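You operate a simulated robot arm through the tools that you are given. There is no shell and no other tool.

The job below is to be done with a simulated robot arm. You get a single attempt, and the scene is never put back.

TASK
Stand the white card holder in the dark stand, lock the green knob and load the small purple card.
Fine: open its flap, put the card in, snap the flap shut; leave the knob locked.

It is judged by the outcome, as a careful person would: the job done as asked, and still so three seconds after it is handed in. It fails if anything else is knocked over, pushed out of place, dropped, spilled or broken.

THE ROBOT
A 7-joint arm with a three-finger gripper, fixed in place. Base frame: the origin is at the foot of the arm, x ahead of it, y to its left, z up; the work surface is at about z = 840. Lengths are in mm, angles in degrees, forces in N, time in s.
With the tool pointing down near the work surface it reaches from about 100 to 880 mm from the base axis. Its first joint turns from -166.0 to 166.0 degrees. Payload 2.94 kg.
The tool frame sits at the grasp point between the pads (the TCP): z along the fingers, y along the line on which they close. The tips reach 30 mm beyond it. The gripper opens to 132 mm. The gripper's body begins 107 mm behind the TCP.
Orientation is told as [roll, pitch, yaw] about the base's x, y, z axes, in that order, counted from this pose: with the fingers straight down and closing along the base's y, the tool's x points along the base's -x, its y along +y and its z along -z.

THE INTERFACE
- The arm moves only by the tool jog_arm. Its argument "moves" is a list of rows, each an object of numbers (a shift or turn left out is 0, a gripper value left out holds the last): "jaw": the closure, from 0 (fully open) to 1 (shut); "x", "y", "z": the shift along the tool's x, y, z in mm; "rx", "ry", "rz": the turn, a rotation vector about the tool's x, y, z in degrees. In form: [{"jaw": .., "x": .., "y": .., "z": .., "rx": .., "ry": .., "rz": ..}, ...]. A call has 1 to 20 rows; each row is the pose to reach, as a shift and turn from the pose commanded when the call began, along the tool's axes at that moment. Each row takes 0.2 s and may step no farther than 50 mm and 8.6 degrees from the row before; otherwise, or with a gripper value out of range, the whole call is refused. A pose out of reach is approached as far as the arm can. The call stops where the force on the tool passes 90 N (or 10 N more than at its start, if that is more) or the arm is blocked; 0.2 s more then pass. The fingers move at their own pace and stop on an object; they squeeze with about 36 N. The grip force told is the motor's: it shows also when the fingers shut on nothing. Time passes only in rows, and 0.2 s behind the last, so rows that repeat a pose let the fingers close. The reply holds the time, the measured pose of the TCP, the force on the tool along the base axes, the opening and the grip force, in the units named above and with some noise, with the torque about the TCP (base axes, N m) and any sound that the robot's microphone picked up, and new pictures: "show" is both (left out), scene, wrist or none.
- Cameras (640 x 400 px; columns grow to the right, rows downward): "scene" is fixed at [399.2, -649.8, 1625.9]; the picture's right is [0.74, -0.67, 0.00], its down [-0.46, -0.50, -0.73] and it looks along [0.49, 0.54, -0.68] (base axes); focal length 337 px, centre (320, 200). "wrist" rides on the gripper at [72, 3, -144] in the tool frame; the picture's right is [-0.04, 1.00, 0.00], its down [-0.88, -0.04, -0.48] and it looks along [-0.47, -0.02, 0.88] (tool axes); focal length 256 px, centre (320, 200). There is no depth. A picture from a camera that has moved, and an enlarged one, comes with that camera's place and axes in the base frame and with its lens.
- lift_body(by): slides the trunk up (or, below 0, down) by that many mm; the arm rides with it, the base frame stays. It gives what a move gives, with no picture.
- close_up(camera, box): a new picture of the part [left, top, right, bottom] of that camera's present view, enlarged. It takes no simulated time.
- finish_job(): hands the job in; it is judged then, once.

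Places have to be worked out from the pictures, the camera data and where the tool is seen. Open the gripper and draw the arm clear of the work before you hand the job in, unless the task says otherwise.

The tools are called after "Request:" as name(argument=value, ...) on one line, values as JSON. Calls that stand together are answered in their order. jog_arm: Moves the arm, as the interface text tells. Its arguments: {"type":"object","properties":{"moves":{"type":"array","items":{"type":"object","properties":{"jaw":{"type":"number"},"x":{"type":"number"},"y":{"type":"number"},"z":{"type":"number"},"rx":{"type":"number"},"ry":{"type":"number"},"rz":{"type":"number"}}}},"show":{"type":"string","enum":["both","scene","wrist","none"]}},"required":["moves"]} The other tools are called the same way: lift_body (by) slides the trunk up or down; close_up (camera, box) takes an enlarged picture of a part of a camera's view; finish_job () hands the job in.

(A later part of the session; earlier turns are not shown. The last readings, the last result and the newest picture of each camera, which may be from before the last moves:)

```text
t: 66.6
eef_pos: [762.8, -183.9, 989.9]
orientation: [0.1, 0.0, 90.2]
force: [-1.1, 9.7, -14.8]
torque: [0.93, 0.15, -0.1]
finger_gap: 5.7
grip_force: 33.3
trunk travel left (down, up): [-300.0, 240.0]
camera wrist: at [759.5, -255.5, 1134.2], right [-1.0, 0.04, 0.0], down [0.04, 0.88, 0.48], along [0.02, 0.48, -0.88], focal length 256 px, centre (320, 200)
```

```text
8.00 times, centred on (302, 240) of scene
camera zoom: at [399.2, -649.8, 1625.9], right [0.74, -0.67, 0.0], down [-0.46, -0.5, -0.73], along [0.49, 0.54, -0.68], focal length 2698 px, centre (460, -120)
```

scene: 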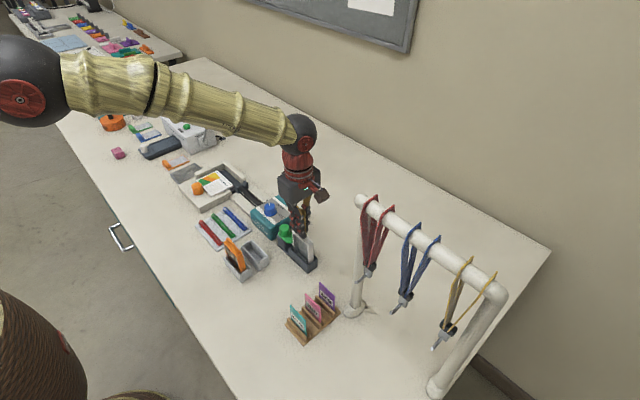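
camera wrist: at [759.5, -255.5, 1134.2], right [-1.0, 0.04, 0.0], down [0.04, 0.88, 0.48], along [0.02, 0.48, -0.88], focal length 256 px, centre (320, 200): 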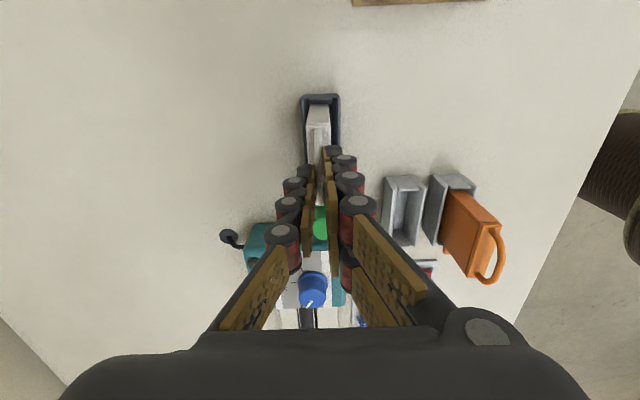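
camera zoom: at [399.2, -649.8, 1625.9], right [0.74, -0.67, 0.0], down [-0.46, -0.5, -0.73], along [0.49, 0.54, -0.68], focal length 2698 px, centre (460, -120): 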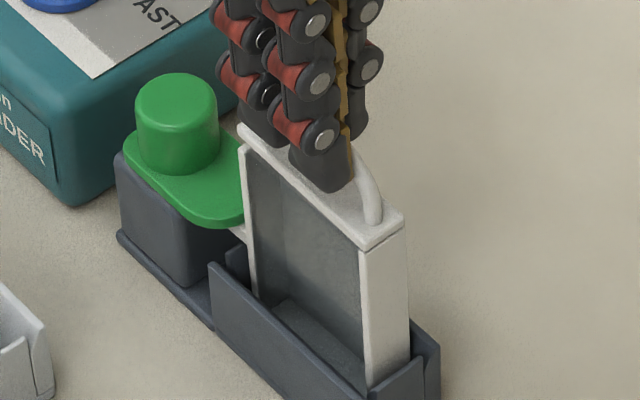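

The lid is lifting at its +y end again. Continuing slowly along the arc, allowing for the holder settling back ~5 mm as the latch lets go.

Request:
jog_arm(moves=[{"x": 1.1, "z": -0.8}, {"x": 2.2, "z": -1.5}, {"x": 3.3, "z": -2.2}, {"x": 4.5, "z": -2.9}, {"x": 5.7, "z": -3.5}, {"x": 7, "z": -4.1}, {"x": 8.3, "z": -4.7}, {"x": 9.6, "z": -5.2}, {"x": 11, "z": -5.7}, {"x": 12.3, "z": -6.2}, {"x": 12.3, "z": -6.2}])

Request:
close_up(camera="scene", box=[280, 215, 325, 265])

```text
t: 69.0
eef_pos: [761.7, -194.9, 997.4]
orientation: [0.1, -0.1, 90.2]
force: [-1.5, 11.7, -10.4]
torque: [0.89, 0.02, 0.12]
finger_gap: 5.9
grip_force: 33.1
trunk travel left (down, up): [-300.0, 240.0]
camera wrist: at [759.6, -267.0, 1141.1], right [-1.0, 0.04, 0.0], down [0.04, 0.88, 0.48], along [0.02, 0.47, -0.88], focal length 256 px, centre (320, 200)
```

scene: 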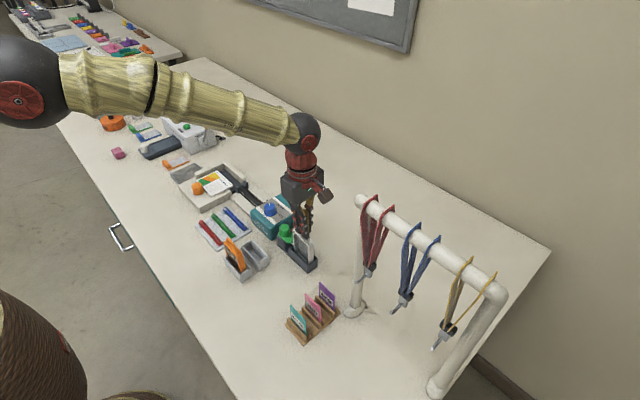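
wrist: 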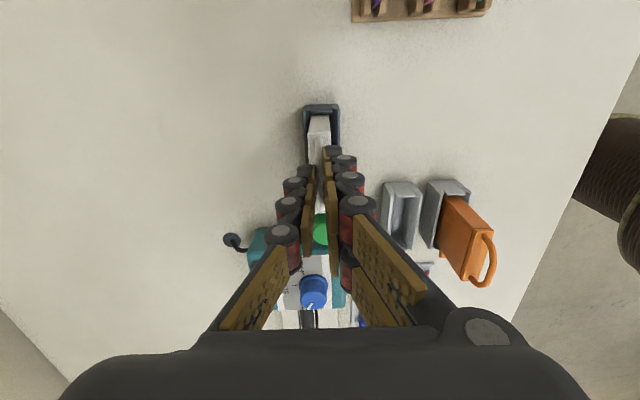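

```text
8.00 times, centred on (302, 240) of scene
camera zoom: at [399.2, -649.8, 1625.9], right [0.74, -0.67, 0.0], down [-0.46, -0.5, -0.73], along [0.49, 0.54, -0.68], focal length 2698 px, centre (460, -120)
```

zoom: 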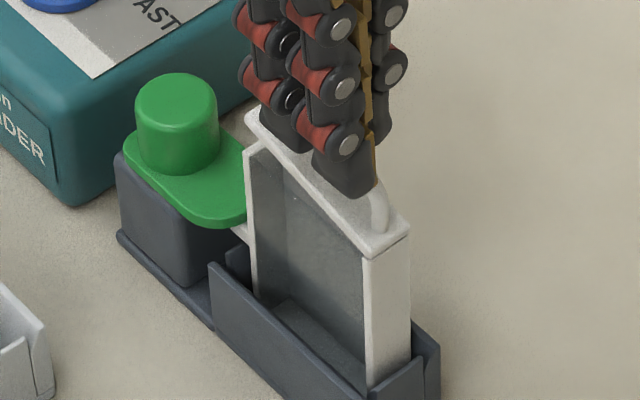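

Looking at the pictures again, the hand has a pair of fingers on one side (±15 mm apart along y here) opposing a single one, so my earlier descent brushed the lid shut. The hinge itself holds by friction. I'll release with the lid at ~13° and set the closed fingers down farther out (+y) this time.

Request:
jog_arm(moves=[{"jaw": 0.8}, {"jaw": 0.8}, {"z": -25, "jaw": 0.8}, {"z": -50, "jaw": 1}, {"x": -35, "y": -2.5, "z": -50, "jaw": 1}, {"x": -69, "y": -2.5, "z": -50, "jaw": 1}, {"x": -69, "y": -2.5, "z": -20, "jaw": 1}, {"x": -69, "y": -2.5, "z": 10, "jaw": 1}, {"x": -69, "y": -2.5, "z": 26, "jaw": 1}, {"x": -69, "y": -2.5, "z": 26, "jaw": 1}])

Request:
close_up(camera="scene", box=[275, 210, 325, 265])

Request:
close_up(camera="wrist", box=[270, 40, 370, 180])

```text
t: 71.2
eef_pos: [765.2, -128.3, 973.0]
orientation: [0.0, 0.0, 90.2]
force: [0.6, -0.1, 0.5]
torque: [-0.03, -0.01, 0.01]
finger_gap: 0.0
grip_force: 28.5
trunk travel left (down, up): [-300.0, 240.0]
camera wrist: at [761.1, -199.8, 1115.8], right [-1.0, 0.04, 0.0], down [0.04, 0.88, 0.48], along [0.02, 0.47, -0.88], focal length 256 px, centre (320, 200)
```

scene: 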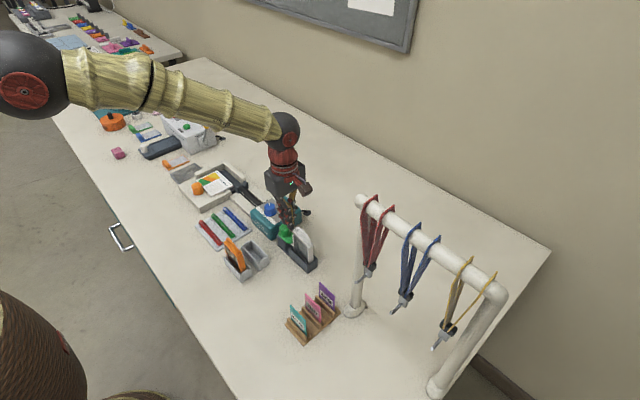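
wrist: 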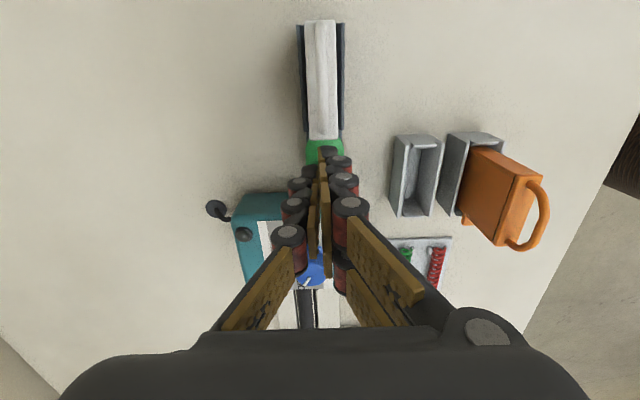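

```text
7.27 times, centred on (300, 238) of scene
camera zoom: at [399.2, -649.8, 1625.9], right [0.74, -0.67, 0.0], down [-0.46, -0.5, -0.73], along [0.49, 0.54, -0.68], focal length 2453 px, centre (466, -73)
```

zoom: 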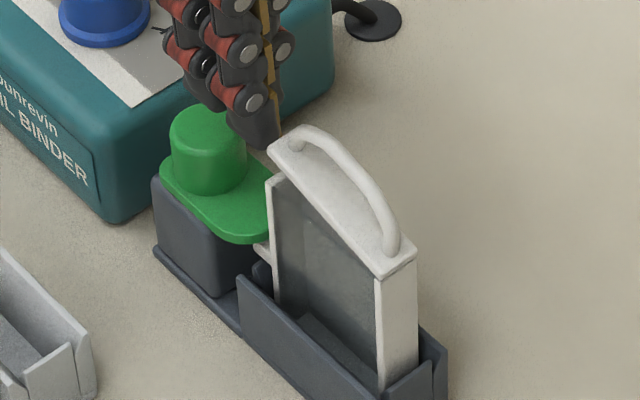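

```text
2.86 times, centred on (320, 110) of wrist
camera zoom: at [761.1, -199.8, 1115.8], right [-1.0, 0.04, 0.0], down [0.04, 0.88, 0.48], along [0.02, 0.47, -0.88], focal length 731 px, centre (320, 457)
```

zoom: 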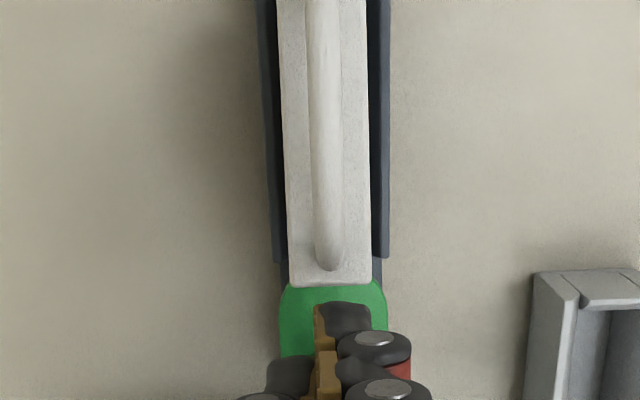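

Clear of the lid this time: fingertips at y≈-150, lid edge at y≈-156, open ~12°. Lowering 3 mm and pressing gently against the edge.

Request:
jog_arm(moves=[{"y": -2, "z": 3}, {"x": 3, "y": -2, "z": 3}, {"x": 5, "y": -2, "z": 3}, {"x": 6, "y": -2, "z": 3}, {"x": 7, "y": -2, "z": 3}, {"x": 7, "y": -2, "z": 3}], show="none")

```text
t: 72.6
eef_pos: [766.3, -135.0, 967.4]
orientation: [-0.1, 0.0, 90.3]
force: [0.5, 0.6, -0.3]
torque: [-0.02, 0.02, 0.03]
finger_gap: 0.0
grip_force: 28.2
trunk travel left (down, up): [-300.0, 240.0]
```

No contact yet; creeping on, 1 mm higher to stay off the body's rim.

Request:
jog_arm(moves=[{"x": 1, "z": -1}, {"x": 2, "z": -1}, {"x": 3, "z": -1}, {"x": 3, "z": -1}])

Request:
close_up(camera="scene", box=[280, 215, 320, 255])

Request:
close_up(camera="wrist", box=[270, 40, 370, 180])

```text
t: 73.6
eef_pos: [766.3, -137.9, 971.0]
orientation: [-0.1, 0.1, 90.2]
force: [0.4, 3.3, 0.8]
torque: [0.06, -0.02, -0.03]
finger_gap: 0.0
grip_force: 28.2
trunk travel left (down, up): [-300.0, 240.0]
camera wrist: at [763.5, -209.0, 1114.0], right [-1.0, 0.04, 0.0], down [0.04, 0.88, 0.48], along [0.02, 0.47, -0.88], focal length 256 px, centre (320, 200)
```

scene: 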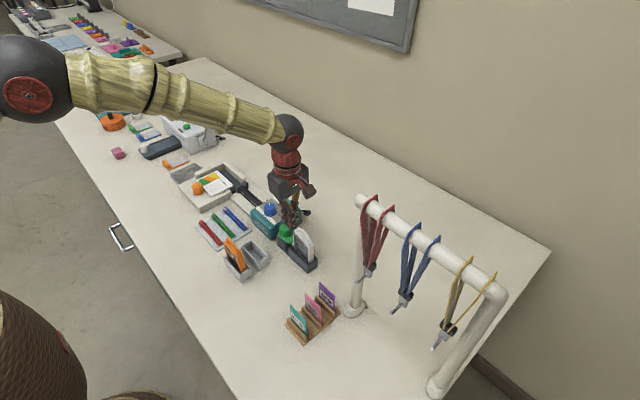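
wrist: 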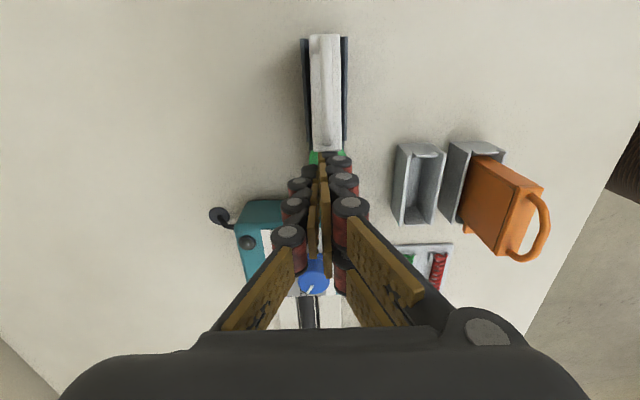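

```text
10.00 times, centred on (300, 235) of scene
camera zoom: at [399.2, -649.8, 1625.9], right [0.74, -0.67, 0.0], down [-0.46, -0.5, -0.73], along [0.49, 0.54, -0.68], focal length 3373 px, centre (520, -150)
```

zoom: 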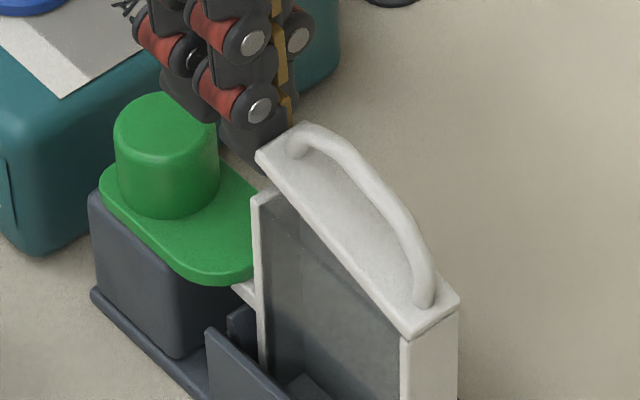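

```text
2.86 times, centred on (320, 110) of wrist
camera zoom: at [763.5, -209.0, 1114.0], right [-1.0, 0.04, 0.0], down [0.04, 0.88, 0.48], along [0.02, 0.47, -0.88], focal length 731 px, centre (320, 457)
```

zoom: 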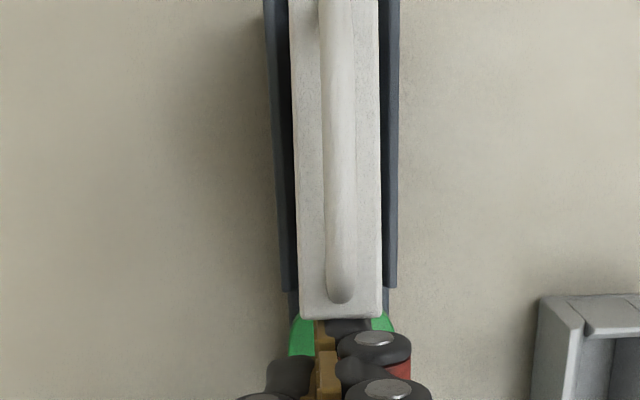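

Contact, and the fingertip is just at/under the lid's edge. Now moving up while pressing toward -y, along the edge's arc.

Request:
jog_arm(moves=[{"x": 1.2, "z": -2}, {"x": 2, "z": -4}, {"x": 2.8, "z": -6}, {"x": 3.6, "z": -8}, {"x": 4.6, "z": -10}, {"x": 5.8, "z": -12}, {"x": 5.8, "z": -12}])

Request:
close_up(camera="scene", box=[280, 215, 320, 255])

```text
t: 75.2
eef_pos: [765.4, -142.2, 981.5]
orientation: [0.1, 0.0, 90.2]
force: [0.5, 0.2, -0.2]
torque: [0.02, 0.0, -0.06]
finger_gap: 0.0
grip_force: 28.8
trunk travel left (down, up): [-300.0, 240.0]
camera wrist: at [762.2, -215.0, 1125.7], right [-1.0, 0.04, 0.0], down [0.04, 0.88, 0.48], along [0.02, 0.47, -0.88], focal length 256 px, centre (320, 200)
```

scene: 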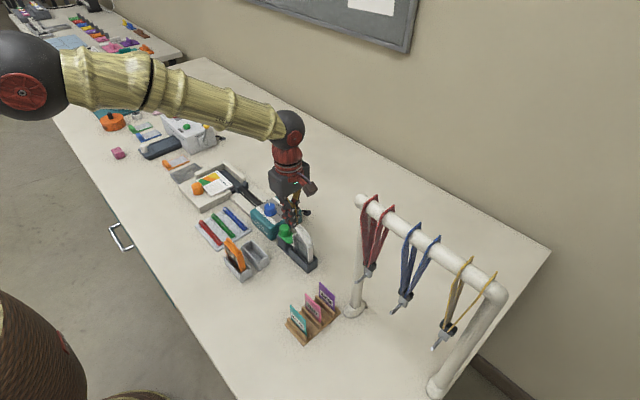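
wrist: 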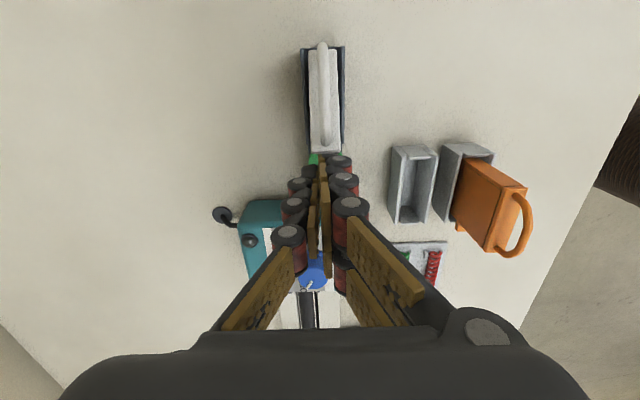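

```text
10.00 times, centred on (300, 235) of scene
camera zoom: at [399.2, -649.8, 1625.9], right [0.74, -0.67, 0.0], down [-0.46, -0.5, -0.73], along [0.49, 0.54, -0.68], focal length 3373 px, centre (520, -150)
```

zoom: 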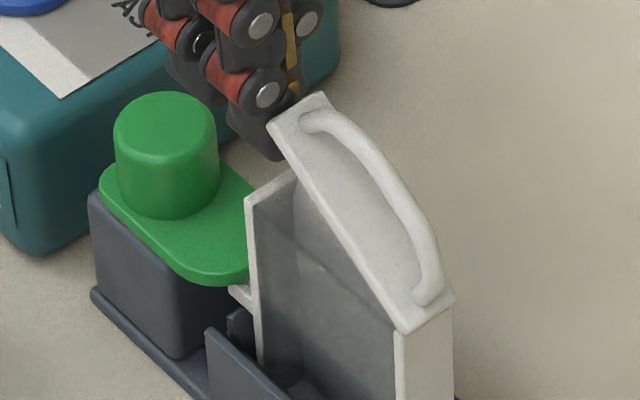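

It works: the lid is at ~25° with almost no force. Continuing the sweep toward -y with a slight rise.

Request:
jog_arm(moves=[{"x": 3, "z": -5}, {"x": 6, "z": -9}, {"x": 10, "z": -12}, {"x": 14, "z": -15}, {"x": 19, "z": -17}, {"x": 24, "z": -19}, {"x": 29, "z": -20}, {"x": 29, "z": -20}])

Request:
close_up(camera="scene", box=[280, 210, 325, 255])

```text
t: 77.0
eef_pos: [766.1, -173.8, 1001.9]
orientation: [-0.1, 0.0, 90.1]
force: [-0.4, 0.1, -0.7]
torque: [0.04, 0.0, 0.0]
finger_gap: 0.2
grip_force: 28.4
trunk travel left (down, up): [-300.0, 240.0]
camera wrist: at [763.1, -244.7, 1145.5], right [-1.0, 0.04, 0.0], down [0.04, 0.88, 0.48], along [0.02, 0.47, -0.88], focal length 256 px, centre (320, 200)
```

scene: 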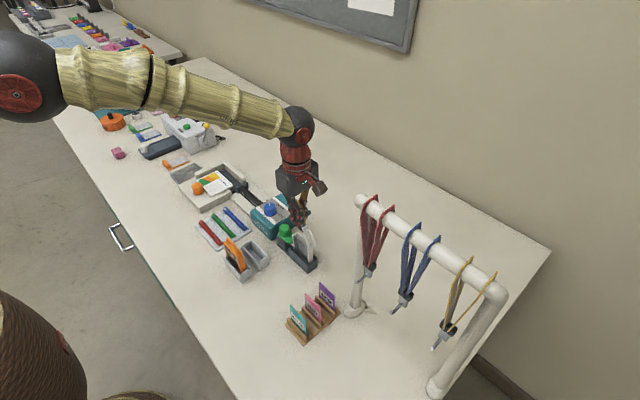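
wrist: 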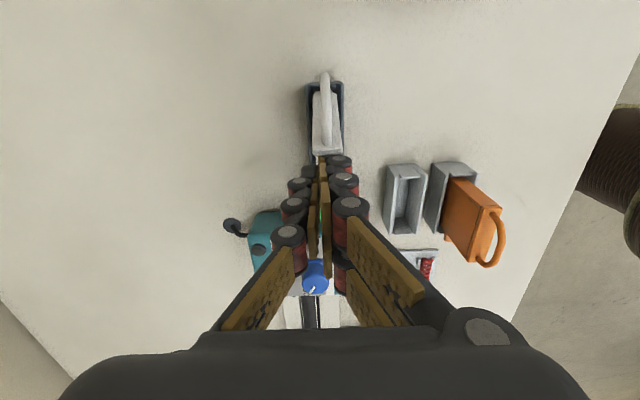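

```text
8.89 times, centred on (302, 232) of scene
camera zoom: at [399.2, -649.8, 1625.9], right [0.74, -0.67, 0.0], down [-0.46, -0.5, -0.73], along [0.49, 0.54, -0.68], focal length 2998 px, centre (476, -89)
```

zoom: 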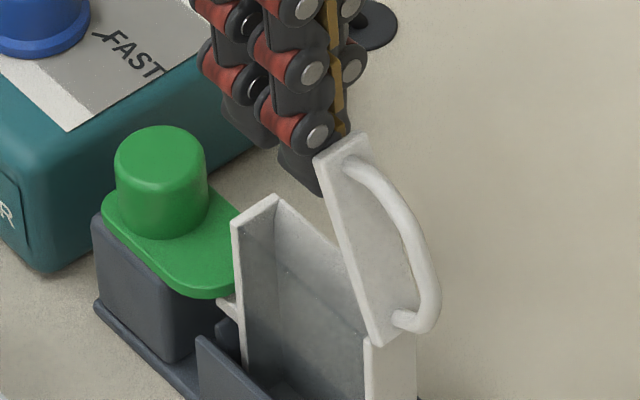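

Lid is at about 55–60°. Continuing the sweep to bring it to vertical and slightly beyond.

Request:
jog_arm(moves=[{"x": 6}, {"x": 12, "z": 1}, {"x": 18, "z": 2}, {"x": 24, "z": 3}, {"x": 30, "z": 5}, {"x": 34, "z": 7}, {"x": 34, "z": 7}])

Request:
close_up(camera="scene", box=[280, 210, 325, 255])

```text
t: 78.6
eef_pos: [765.9, -206.5, 993.3]
orientation: [0.0, 0.0, 90.1]
force: [0.4, -0.5, 0.2]
torque: [0.04, -0.01, 0.02]
finger_gap: 0.0
grip_force: 28.5
trunk travel left (down, up): [-300.0, 240.0]
camera wrist: at [764.2, -278.2, 1137.8], right [-1.0, 0.04, 0.0], down [0.04, 0.88, 0.48], along [0.02, 0.48, -0.88], focal length 256 px, centre (320, 200)
```

scene: 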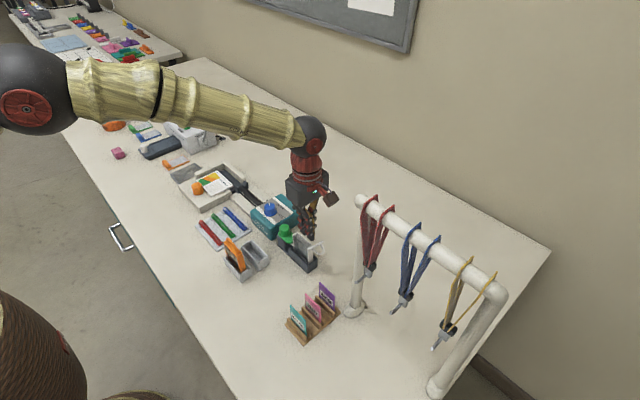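
wrist: 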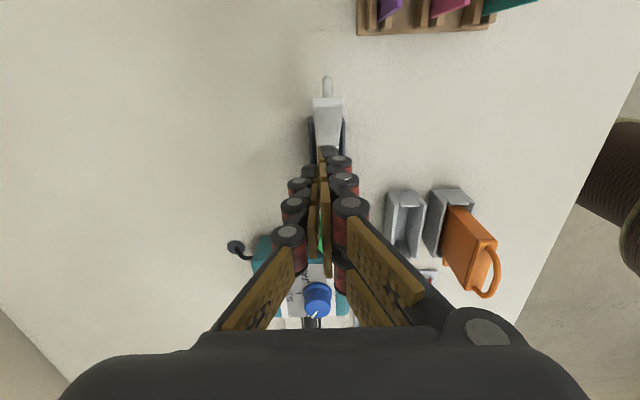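

```text
8.89 times, centred on (302, 232) of scene
camera zoom: at [399.2, -649.8, 1625.9], right [0.74, -0.67, 0.0], down [-0.46, -0.5, -0.73], along [0.49, 0.54, -0.68], focal length 2998 px, centre (476, -89)
```

zoom: 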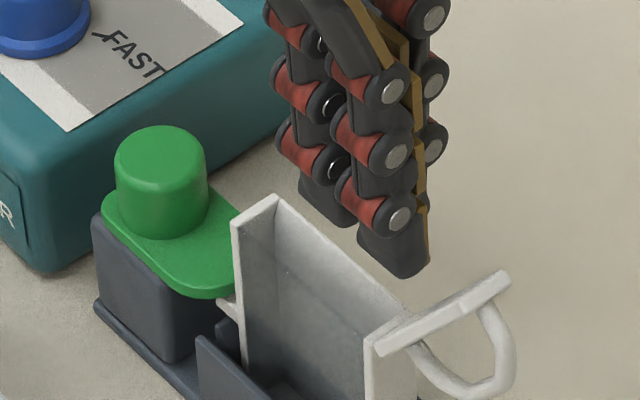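

The flap swung fully open and stays there, with the pocket clear. Next is the purple card. To keep the wrist camera away from the lanyard stand, I'll rise and turn to yaw -90 (camera on the +y side).

Request:
jog_arm(moves=[{"z": -25}, {"z": -50}, {"z": -75}, {"z": -80, "rz": 8.4}, {"z": -80, "rz": 16.8}, {"z": -80, "rz": 25.2}, {"z": -80, "rz": 33.6}, {"z": -80, "rz": 42}, {"z": -80, "rz": 50.4}, {"z": -80, "rz": 58.8}, {"z": -80, "rz": 67.2}, {"z": -80, "rz": 75.6}, {"z": -80, "rz": 84}, {"z": -80, "rz": 90}, {"z": -80, "rz": 90}])

Request:
close_up(camera="wrist", box=[220, 60, 420, 200])

Request:
close_up(camera="scene", box=[275, 215, 335, 275])

```text
t: 81.8
eef_pos: [768.3, -206.6, 1074.4]
orientation: [0.0, 0.1, 0.1]
force: [-0.1, 0.9, 0.5]
torque: [0.01, 0.0, 0.0]
finger_gap: 0.0
grip_force: 28.2
trunk travel left (down, up): [-300.0, 240.0]
camera wrist: at [694.4, -203.1, 1218.3], right [0.04, 1.0, 0.0], down [0.88, -0.04, 0.48], along [0.48, -0.02, -0.88], focal length 256 px, centre (320, 200)
```

scene: 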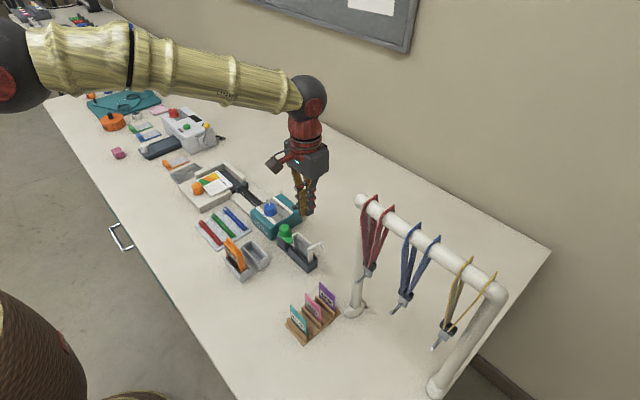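
wrist: 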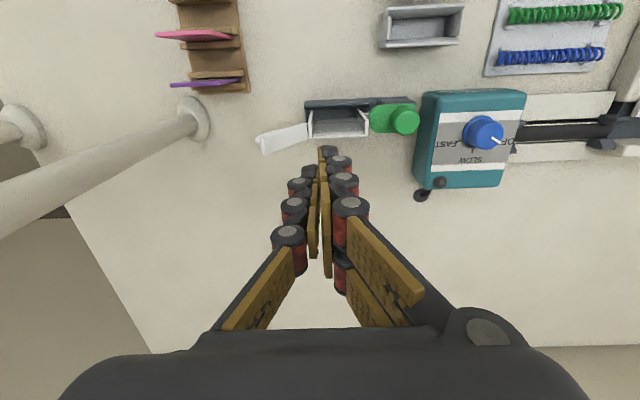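

```text
2.86 times, centred on (320, 130) of wrist
camera zoom: at [694.4, -203.1, 1218.3], right [0.04, 1.0, 0.0], down [0.88, -0.04, 0.48], along [0.48, -0.02, -0.88], focal length 731 px, centre (320, 400)
```

zoom: 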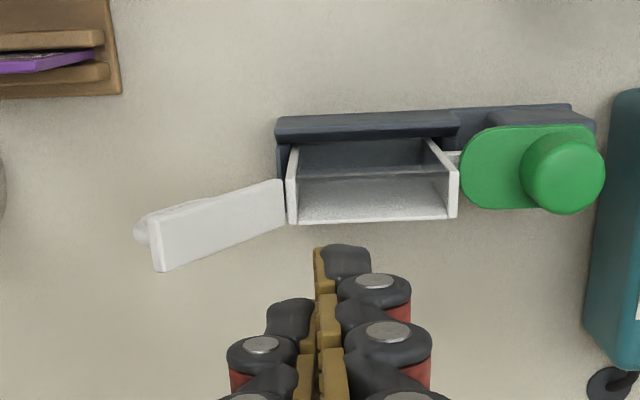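

```text
6.67 times, centred on (305, 245) of scene
camera zoom: at [399.2, -649.8, 1625.9], right [0.74, -0.67, 0.0], down [-0.46, -0.5, -0.73], along [0.49, 0.54, -0.68], focal length 2248 px, centre (420, -100)
```

zoom: 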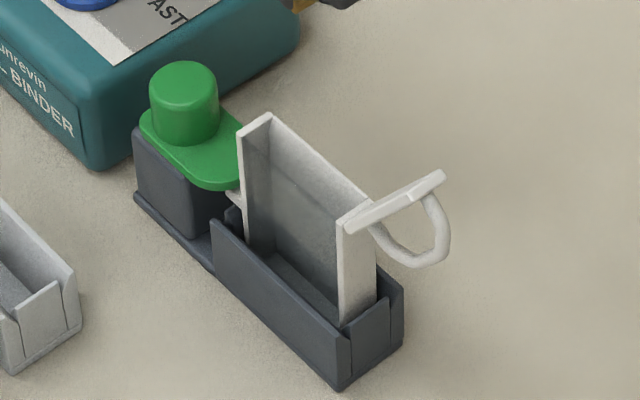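

Good view: the pocket is open, inner y from about -213.5 to -157.4 (centre -185.4), x centre ≈ 760.5. The wrist ball (radius ~48 mm, 255 mm above the TCP) would nearly touch the lanyard post at the card, so I'll approach with the hand leaned ~15° toward +y. First yaw to -90 at a safe spot.

Request:
jog_arm(moves=[{"x": 5.5, "y": -5, "rz": 8.4}, {"x": 11, "y": -10, "rz": 16.8}, {"x": 16.5, "y": -15, "rz": 25.2}, {"x": 22, "y": -20, "rz": 33.6}, {"x": 27.5, "y": -25, "rz": 42}, {"x": 33, "y": -30, "rz": 50.4}, {"x": 38.5, "y": -35, "rz": 58.8}, {"x": 44, "y": -40, "rz": 67.2}, {"x": 50, "y": -45, "rz": 75.6}, {"x": 56, "y": -50, "rz": 84}, {"x": 60, "y": -54, "rz": 90}, {"x": 60, "y": -54, "rz": 90}])

```text
t: 84.4
eef_pos: [706.4, -260.2, 1075.7]
orientation: [0.0, 0.1, -89.9]
force: [0.6, 0.1, -0.1]
torque: [-0.01, 0.02, -0.02]
finger_gap: 0.0
grip_force: 28.8
trunk travel left (down, up): [-300.0, 240.0]
camera wrist: at [709.9, -188.4, 1219.1], right [1.0, -0.04, 0.0], down [-0.04, -0.88, 0.48], along [-0.02, -0.48, -0.88], focal length 256 px, centre (320, 200)
```

scene: 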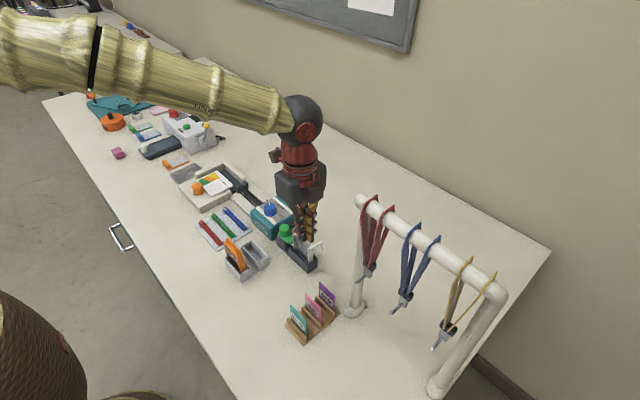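
wrist: 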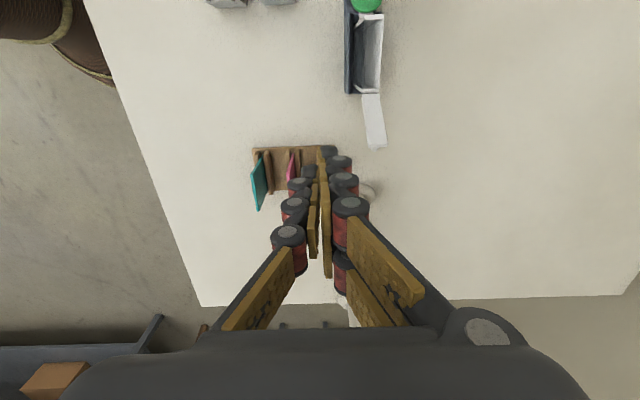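

Yaw -90 is fine. Now leaning the hand 15° (palm toward +y), opening to ~33 mm and moving above the purple card.

Request:
jog_arm(moves=[{"ry": -7.5, "jaw": 0.75}, {"ry": -15, "jaw": 0.75}, {"ry": -15, "x": -22, "z": 20, "y": 0.5}, {"ry": -15, "x": -44, "z": 40, "y": 1}, {"ry": -15, "x": -66, "z": 60, "y": 1.6}, {"ry": -15, "x": -66, "z": 65, "y": 1.6}, {"ry": -15, "x": -66, "z": 65, "y": 1.6}])

Request:
close_up(camera="wrist", box=[230, 80, 410, 220])

Request:
close_up(camera="scene", box=[285, 230, 375, 320])

```text
t: 86.0
eef_pos: [708.1, -327.8, 1010.5]
orientation: [0.0, -14.9, -89.8]
force: [0.5, 0.1, -0.2]
torque: [-0.02, -0.02, -0.01]
finger_gap: 32.9
grip_force: 0.1
trunk travel left (down, up): [-300.0, 240.0]
camera wrist: at [711.5, -220.3, 1130.0], right [1.0, -0.04, 0.01], down [-0.04, -0.73, 0.69], along [-0.02, -0.69, -0.73], focal length 256 px, centre (320, 200)
```

scene: 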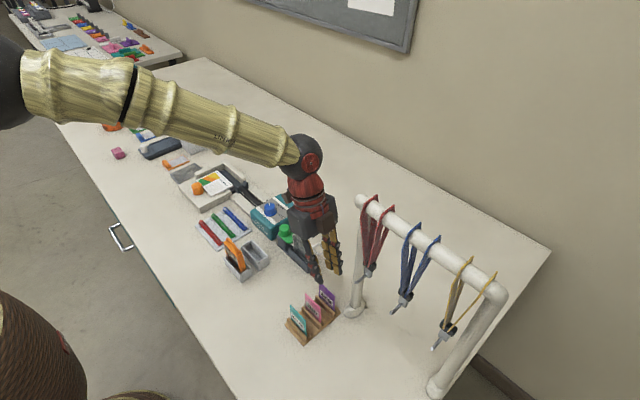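
wrist: 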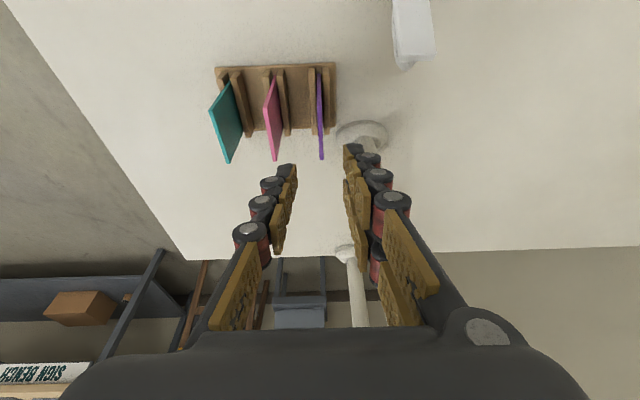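

```text
2.86 times, centred on (320, 150) of wrist
camera zoom: at [711.5, -220.3, 1130.0], right [1.0, -0.04, 0.01], down [-0.04, -0.73, 0.69], along [-0.02, -0.69, -0.73], focal length 731 px, centre (320, 343)
```

zoom: 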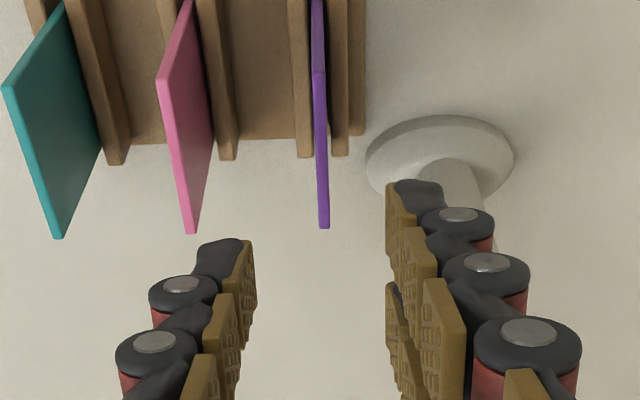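

```text
4.44 times, centred on (330, 275) of scene
camera zoom: at [399.2, -649.8, 1625.9], right [0.74, -0.67, 0.0], down [-0.46, -0.5, -0.73], along [0.49, 0.54, -0.68], focal length 1499 px, centre (276, -133)
```

zoom: 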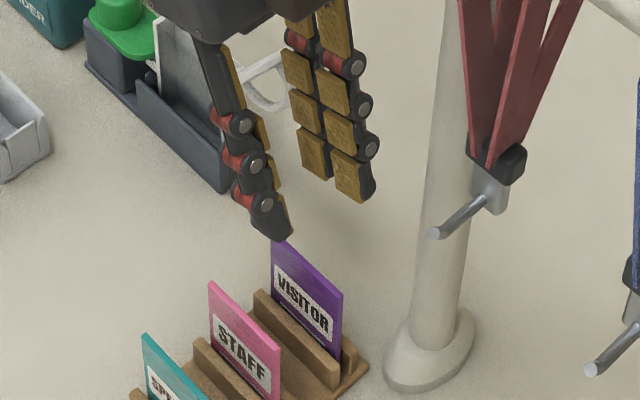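

The card's top edge spans y≈-308 to -361 at x≈709, 3 mm thick; the guide blocks' tops are near z 872. Descending along the vertical so the tips come to z≈903 on either side.

Request:
jog_arm(moves=[{"x": 6.4, "y": 1, "z": 25}, {"x": 12.9, "y": 1, "z": 50.5}, {"x": 17, "y": 1, "z": 66}, {"x": 19.4, "y": 1, "z": 76}, {"x": 19.4, "y": 1, "z": 76}])

Request:
close_up(camera="wrist", box=[230, 80, 410, 220])

Request:
close_up(camera="scene", box=[285, 240, 375, 320])

```text
t: 87.2
eef_pos: [708.1, -327.0, 932.0]
orientation: [0.0, -15.1, -89.9]
force: [-0.1, -0.1, 0.0]
torque: [0.0, -0.03, 0.0]
finger_gap: 32.8
grip_force: 0.0
trunk travel left (down, up): [-300.0, 240.0]
camera wrist: at [710.9, -219.9, 1052.4], right [1.0, -0.04, 0.01], down [-0.04, -0.73, 0.69], along [-0.02, -0.69, -0.73], focal length 256 px, centre (320, 200)
```

scene: 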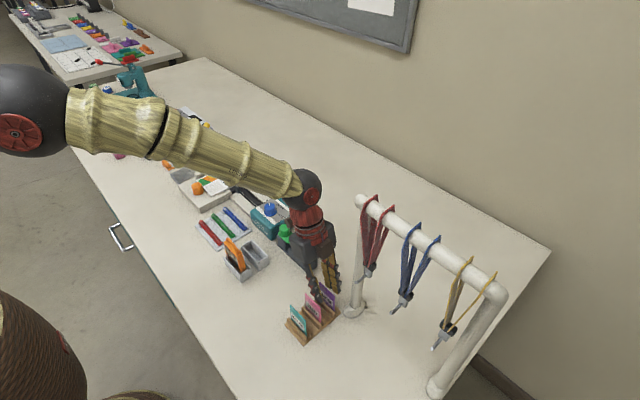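
wrist: 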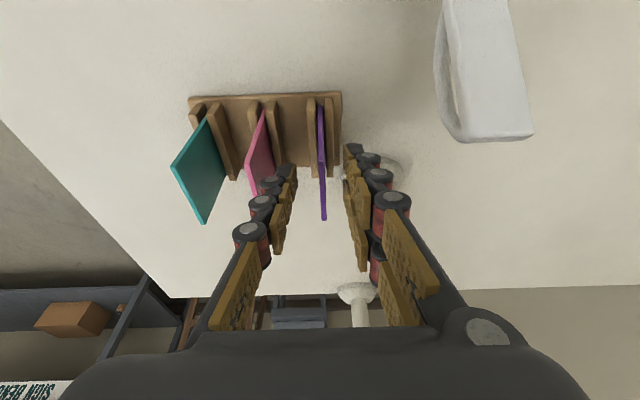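

```text
2.86 times, centred on (320, 150) of wrist
camera zoom: at [710.9, -219.9, 1052.4], right [1.0, -0.04, 0.01], down [-0.04, -0.73, 0.69], along [-0.02, -0.69, -0.73], focal length 731 px, centre (320, 343)
```

zoom: 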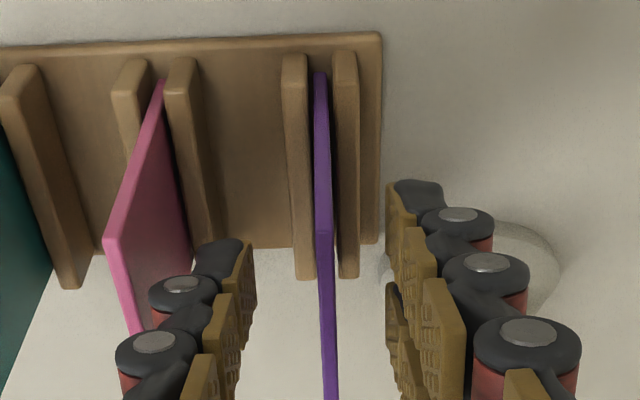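

```text
5.00 times, centred on (330, 280) of scene
camera zoom: at [399.2, -649.8, 1625.9], right [0.74, -0.67, 0.0], down [-0.46, -0.5, -0.73], along [0.49, 0.54, -0.68], focal length 1686 px, centre (270, -200)
```

zoom: 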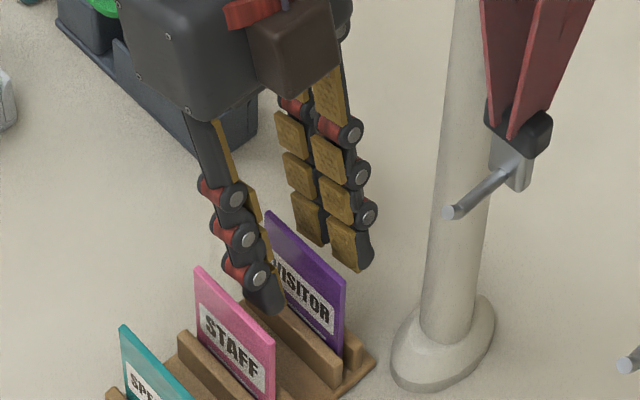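

The card stands between the pads. Closing on it.

Request:
jog_arm(moves=[{"jaw": 0.9}, {"jaw": 1}, {"jaw": 1}, {"jaw": 1}])

Request:
close_up(camera="wrist", box=[230, 80, 410, 220])

Request:
close_up(camera="scene", box=[285, 240, 375, 320])

```text
t: 88.2
eef_pos: [708.9, -326.4, 932.0]
orientation: [-0.1, -15.0, -89.7]
force: [1.6, 1.4, 0.5]
torque: [0.01, -0.09, -0.03]
finger_gap: 6.0
grip_force: 30.7
trunk travel left (down, up): [-300.0, 240.0]
camera wrist: at [711.1, -219.8, 1052.4], right [1.0, -0.04, 0.01], down [-0.04, -0.73, 0.69], along [-0.02, -0.69, -0.73], focal length 256 px, centre (320, 200)
```

scene: 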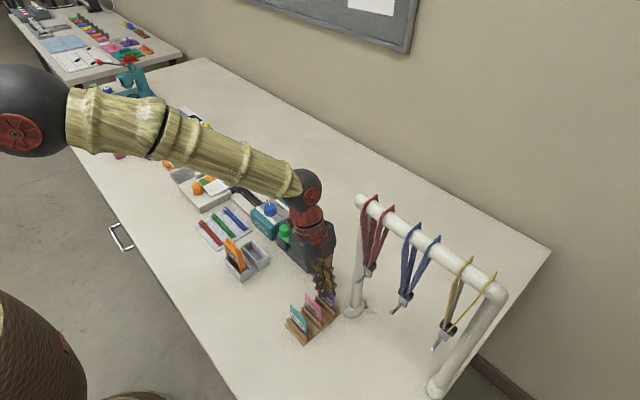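
wrist: 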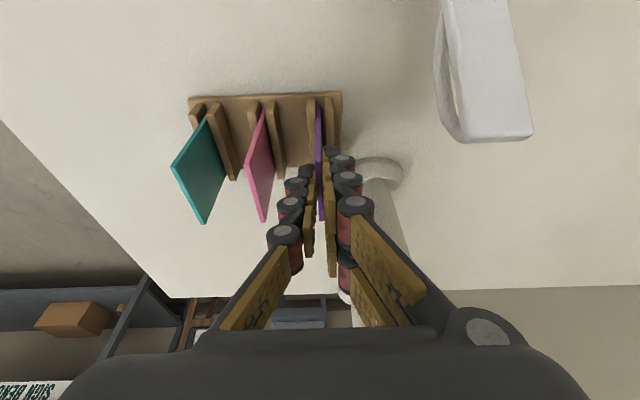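

```text
2.86 times, centred on (320, 150) of wrist
camera zoom: at [711.1, -219.8, 1052.4], right [1.0, -0.04, 0.01], down [-0.04, -0.73, 0.69], along [-0.02, -0.69, -0.73], focal length 731 px, centre (320, 343)
```

zoom: 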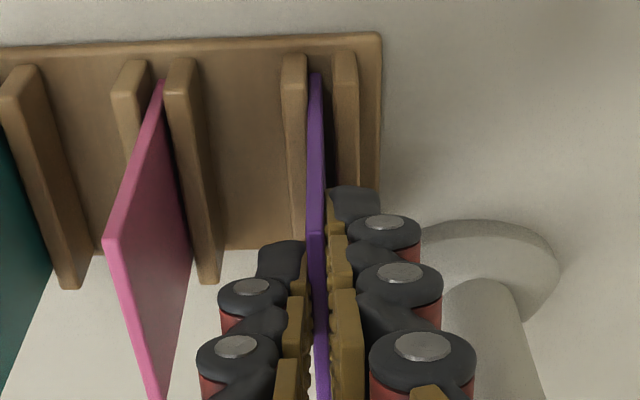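

```text
5.00 times, centred on (330, 280) of scene
camera zoom: at [399.2, -649.8, 1625.9], right [0.74, -0.67, 0.0], down [-0.46, -0.5, -0.73], along [0.49, 0.54, -0.68], focal length 1686 px, centre (270, -200)
```

zoom: 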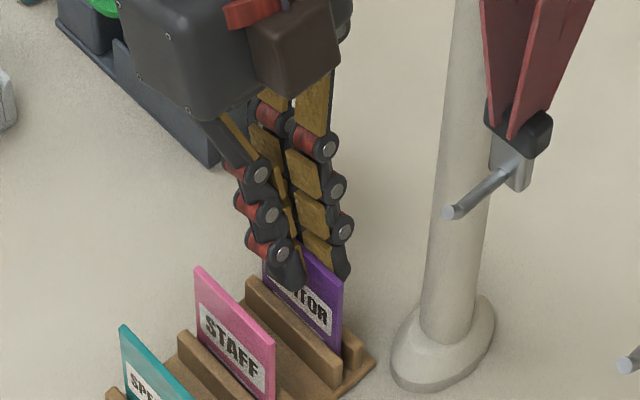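

Card gripped. Lifting it straight up out of the slot.

Request:
jog_arm(moves=[{"x": -2.6, "z": -9.7}, {"x": -6.5, "z": -24}, {"x": -13, "z": -48.3}, {"x": -20.7, "z": -77.3}, {"x": -28.5, "z": -106.3}, {"x": -28.5, "z": -106.3}])

Request:
close_up(camera="wrist", box=[230, 80, 410, 220])

Request:
close_up(camera="scene", box=[275, 210, 375, 320])

```text
t: 89.6
eef_pos: [709.6, -326.9, 1040.3]
orientation: [0.0, -15.0, -89.8]
force: [0.6, -0.5, 0.9]
torque: [0.01, 0.01, -0.02]
finger_gap: 6.0
grip_force: 31.8
trunk travel left (down, up): [-300.0, 240.0]
camera wrist: at [711.6, -220.3, 1161.0], right [1.0, -0.04, 0.01], down [-0.04, -0.73, 0.69], along [-0.02, -0.69, -0.73], focal length 256 px, centre (320, 200)
```

scene: 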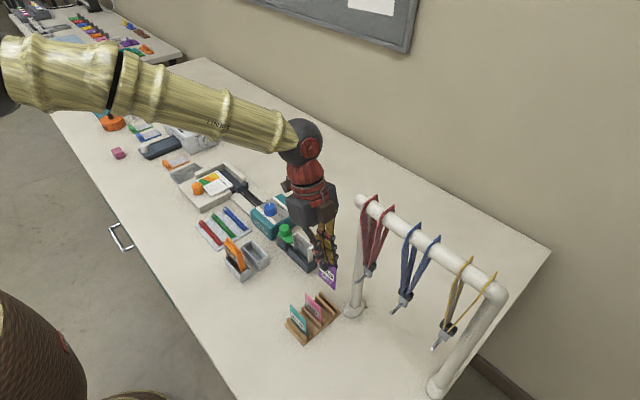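
wrist: 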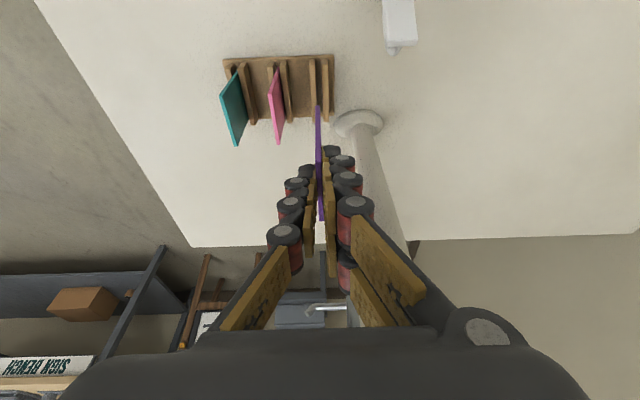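

```text
2.86 times, centred on (320, 150) of wrist
camera zoom: at [711.6, -220.3, 1161.0], right [1.0, -0.04, 0.01], down [-0.04, -0.73, 0.69], along [-0.02, -0.69, -0.73], focal length 731 px, centre (320, 343)
```

zoom: 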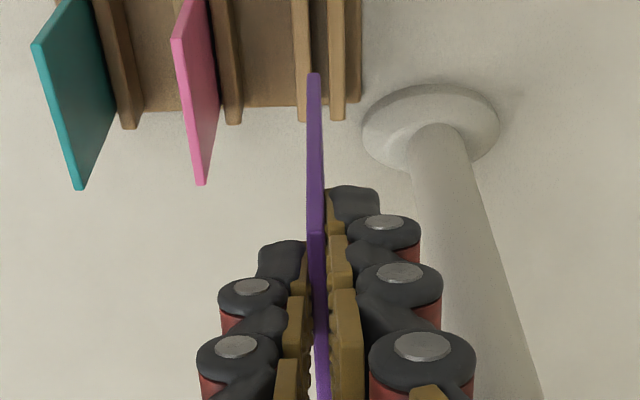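

```text
3.64 times, centred on (325, 265) of scene
camera zoom: at [399.2, -649.8, 1625.9], right [0.74, -0.67, 0.0], down [-0.46, -0.5, -0.73], along [0.49, 0.54, -0.68], focal length 1226 px, centre (302, -36)
```

zoom: 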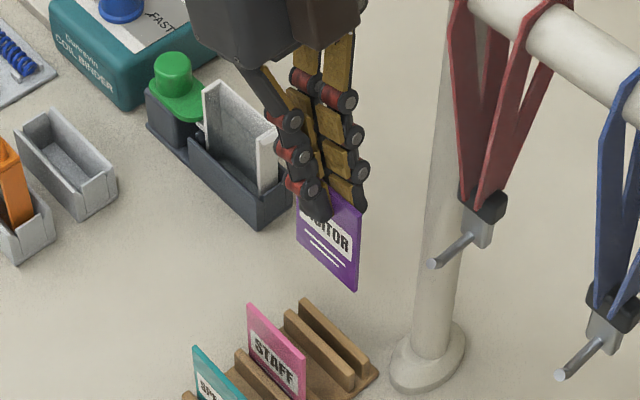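

The card is out cleanly (about 53 × 62 mm), hanging upright. Moving it above the open pocket.

Request:
jog_arm(moves=[{"x": -6.5, "z": -24.2}, {"x": 29.9, "y": 12.8, "z": -33.9}, {"x": 66.2, "y": 25.5, "z": -43.7}, {"x": 102.6, "y": 38.3, "z": -53.4}, {"x": 138.9, "y": 51, "z": -63.1}, {"x": 138.9, "y": 51, "z": -63.1}])

Request:
close_up(camera="wrist", box=[250, 60, 390, 180])

Request:
close_up(camera="scene", box=[265, 190, 335, 270])

```text
t: 91.0
eef_pos: [759.9, -174.2, 1067.3]
orientation: [0.0, -15.0, -89.8]
force: [0.8, -0.4, 0.1]
torque: [0.0, -0.02, 0.0]
finger_gap: 5.9
grip_force: 31.7
trunk travel left (down, up): [-300.0, 240.0]
camera wrist: at [762.4, -67.0, 1187.0], right [1.0, -0.04, 0.01], down [-0.04, -0.73, 0.69], along [-0.02, -0.69, -0.73], focal length 256 px, centre (320, 200)
```

scene: 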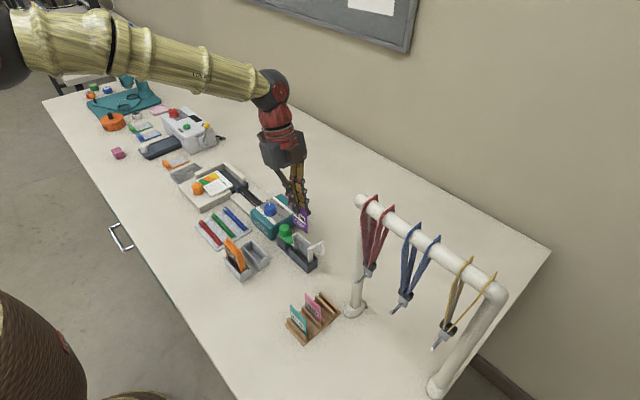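
wrist: 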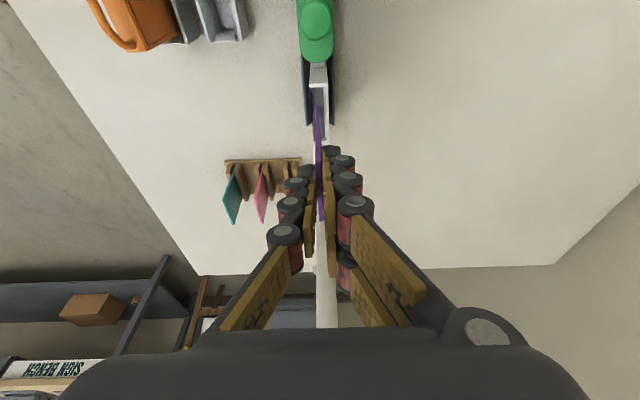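

```text
3.33 times, centred on (320, 120) of wrist
camera zoom: at [762.4, -67.0, 1187.0], right [1.0, -0.04, 0.01], down [-0.04, -0.73, 0.69], along [-0.02, -0.69, -0.73], focal length 853 px, centre (320, 467)
```

zoom: 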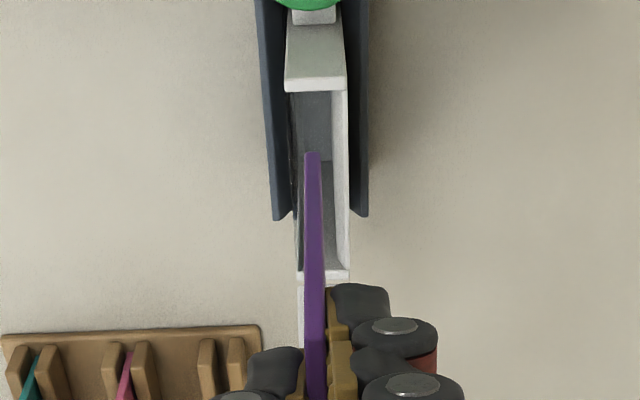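

```text
5.00 times, centred on (300, 230) of scene
camera zoom: at [399.2, -649.8, 1625.9], right [0.74, -0.67, 0.0], down [-0.46, -0.5, -0.73], along [0.49, 0.54, -0.68], focal length 1686 px, centre (420, 50)
```

zoom: 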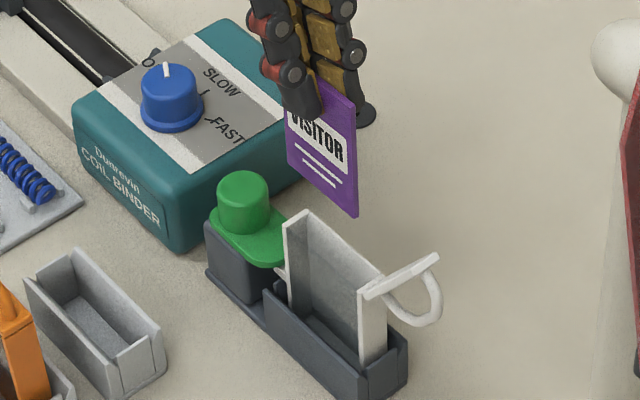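

The card is over the pocket and aligned in x (~759.7). Its bottom edge looks a bit rotated in-plane; zooming to measure that.

Request:
close_up(camera="scene", box=[285, 198, 320, 240])

Request:
close_up(camera="wrist", box=[295, 70, 345, 230])

```text
9.52 times, centred on (302, 219) of scene
camera zoom: at [399.2, -649.8, 1625.9], right [0.74, -0.67, 0.0], down [-0.46, -0.5, -0.73], along [0.49, 0.54, -0.68], focal length 3212 px, centre (487, 19)
```

zoom: 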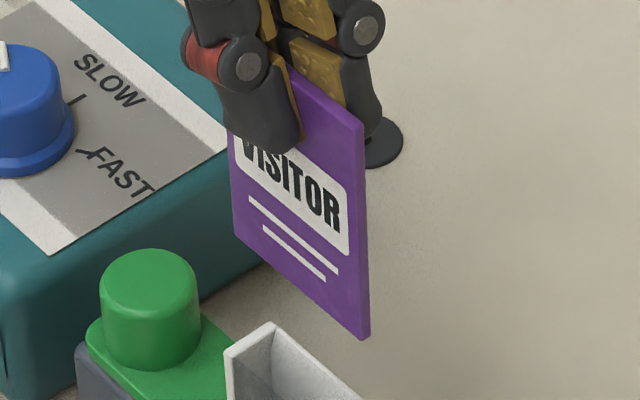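

```text
2.50 times, centred on (320, 150) of wrist
camera zoom: at [762.4, -67.0, 1187.0], right [1.0, -0.04, 0.01], down [-0.04, -0.73, 0.69], along [-0.02, -0.69, -0.73], focal length 640 px, centre (320, 325)
```

zoom: 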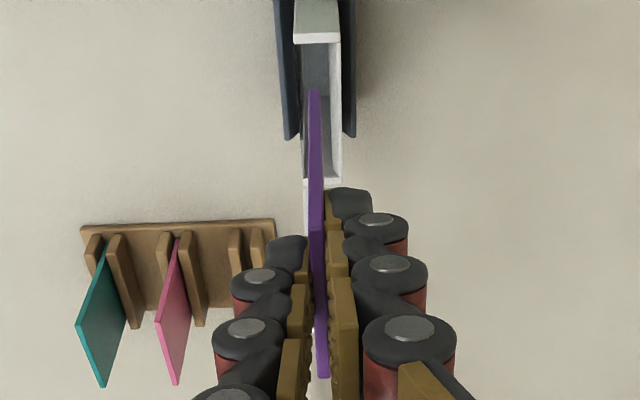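

The label lines look level, but I want a tighter measure of the card's corners before inserting.

Request:
close_up(camera="scene", box=[292, 205, 317, 240])

Request:
close_up(camera="wrist", box=[300, 70, 340, 140])

```text
11.43 times, centred on (304, 222) of scene
camera zoom: at [399.2, -649.8, 1625.9], right [0.74, -0.67, 0.0], down [-0.46, -0.5, -0.73], along [0.49, 0.54, -0.68], focal length 3854 px, centre (497, -57)
```

zoom: 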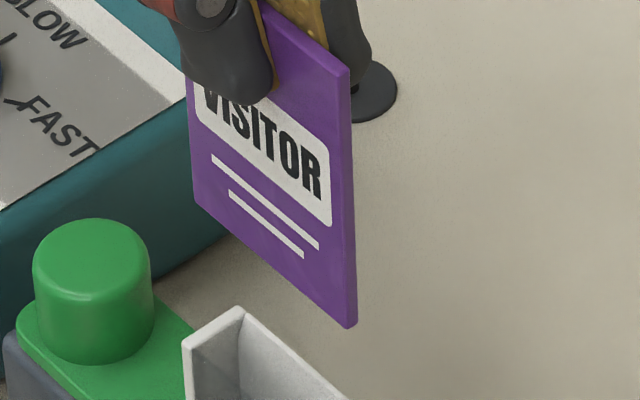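

```text
5.71 times, centred on (320, 105) of wrist
camera zoom: at [762.4, -67.0, 1187.0], right [1.0, -0.04, 0.01], down [-0.04, -0.73, 0.69], along [-0.02, -0.69, -0.73], focal length 1463 px, centre (320, 743)
```

zoom: 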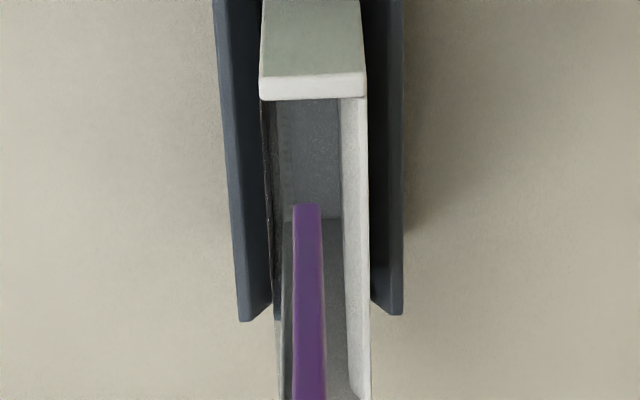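

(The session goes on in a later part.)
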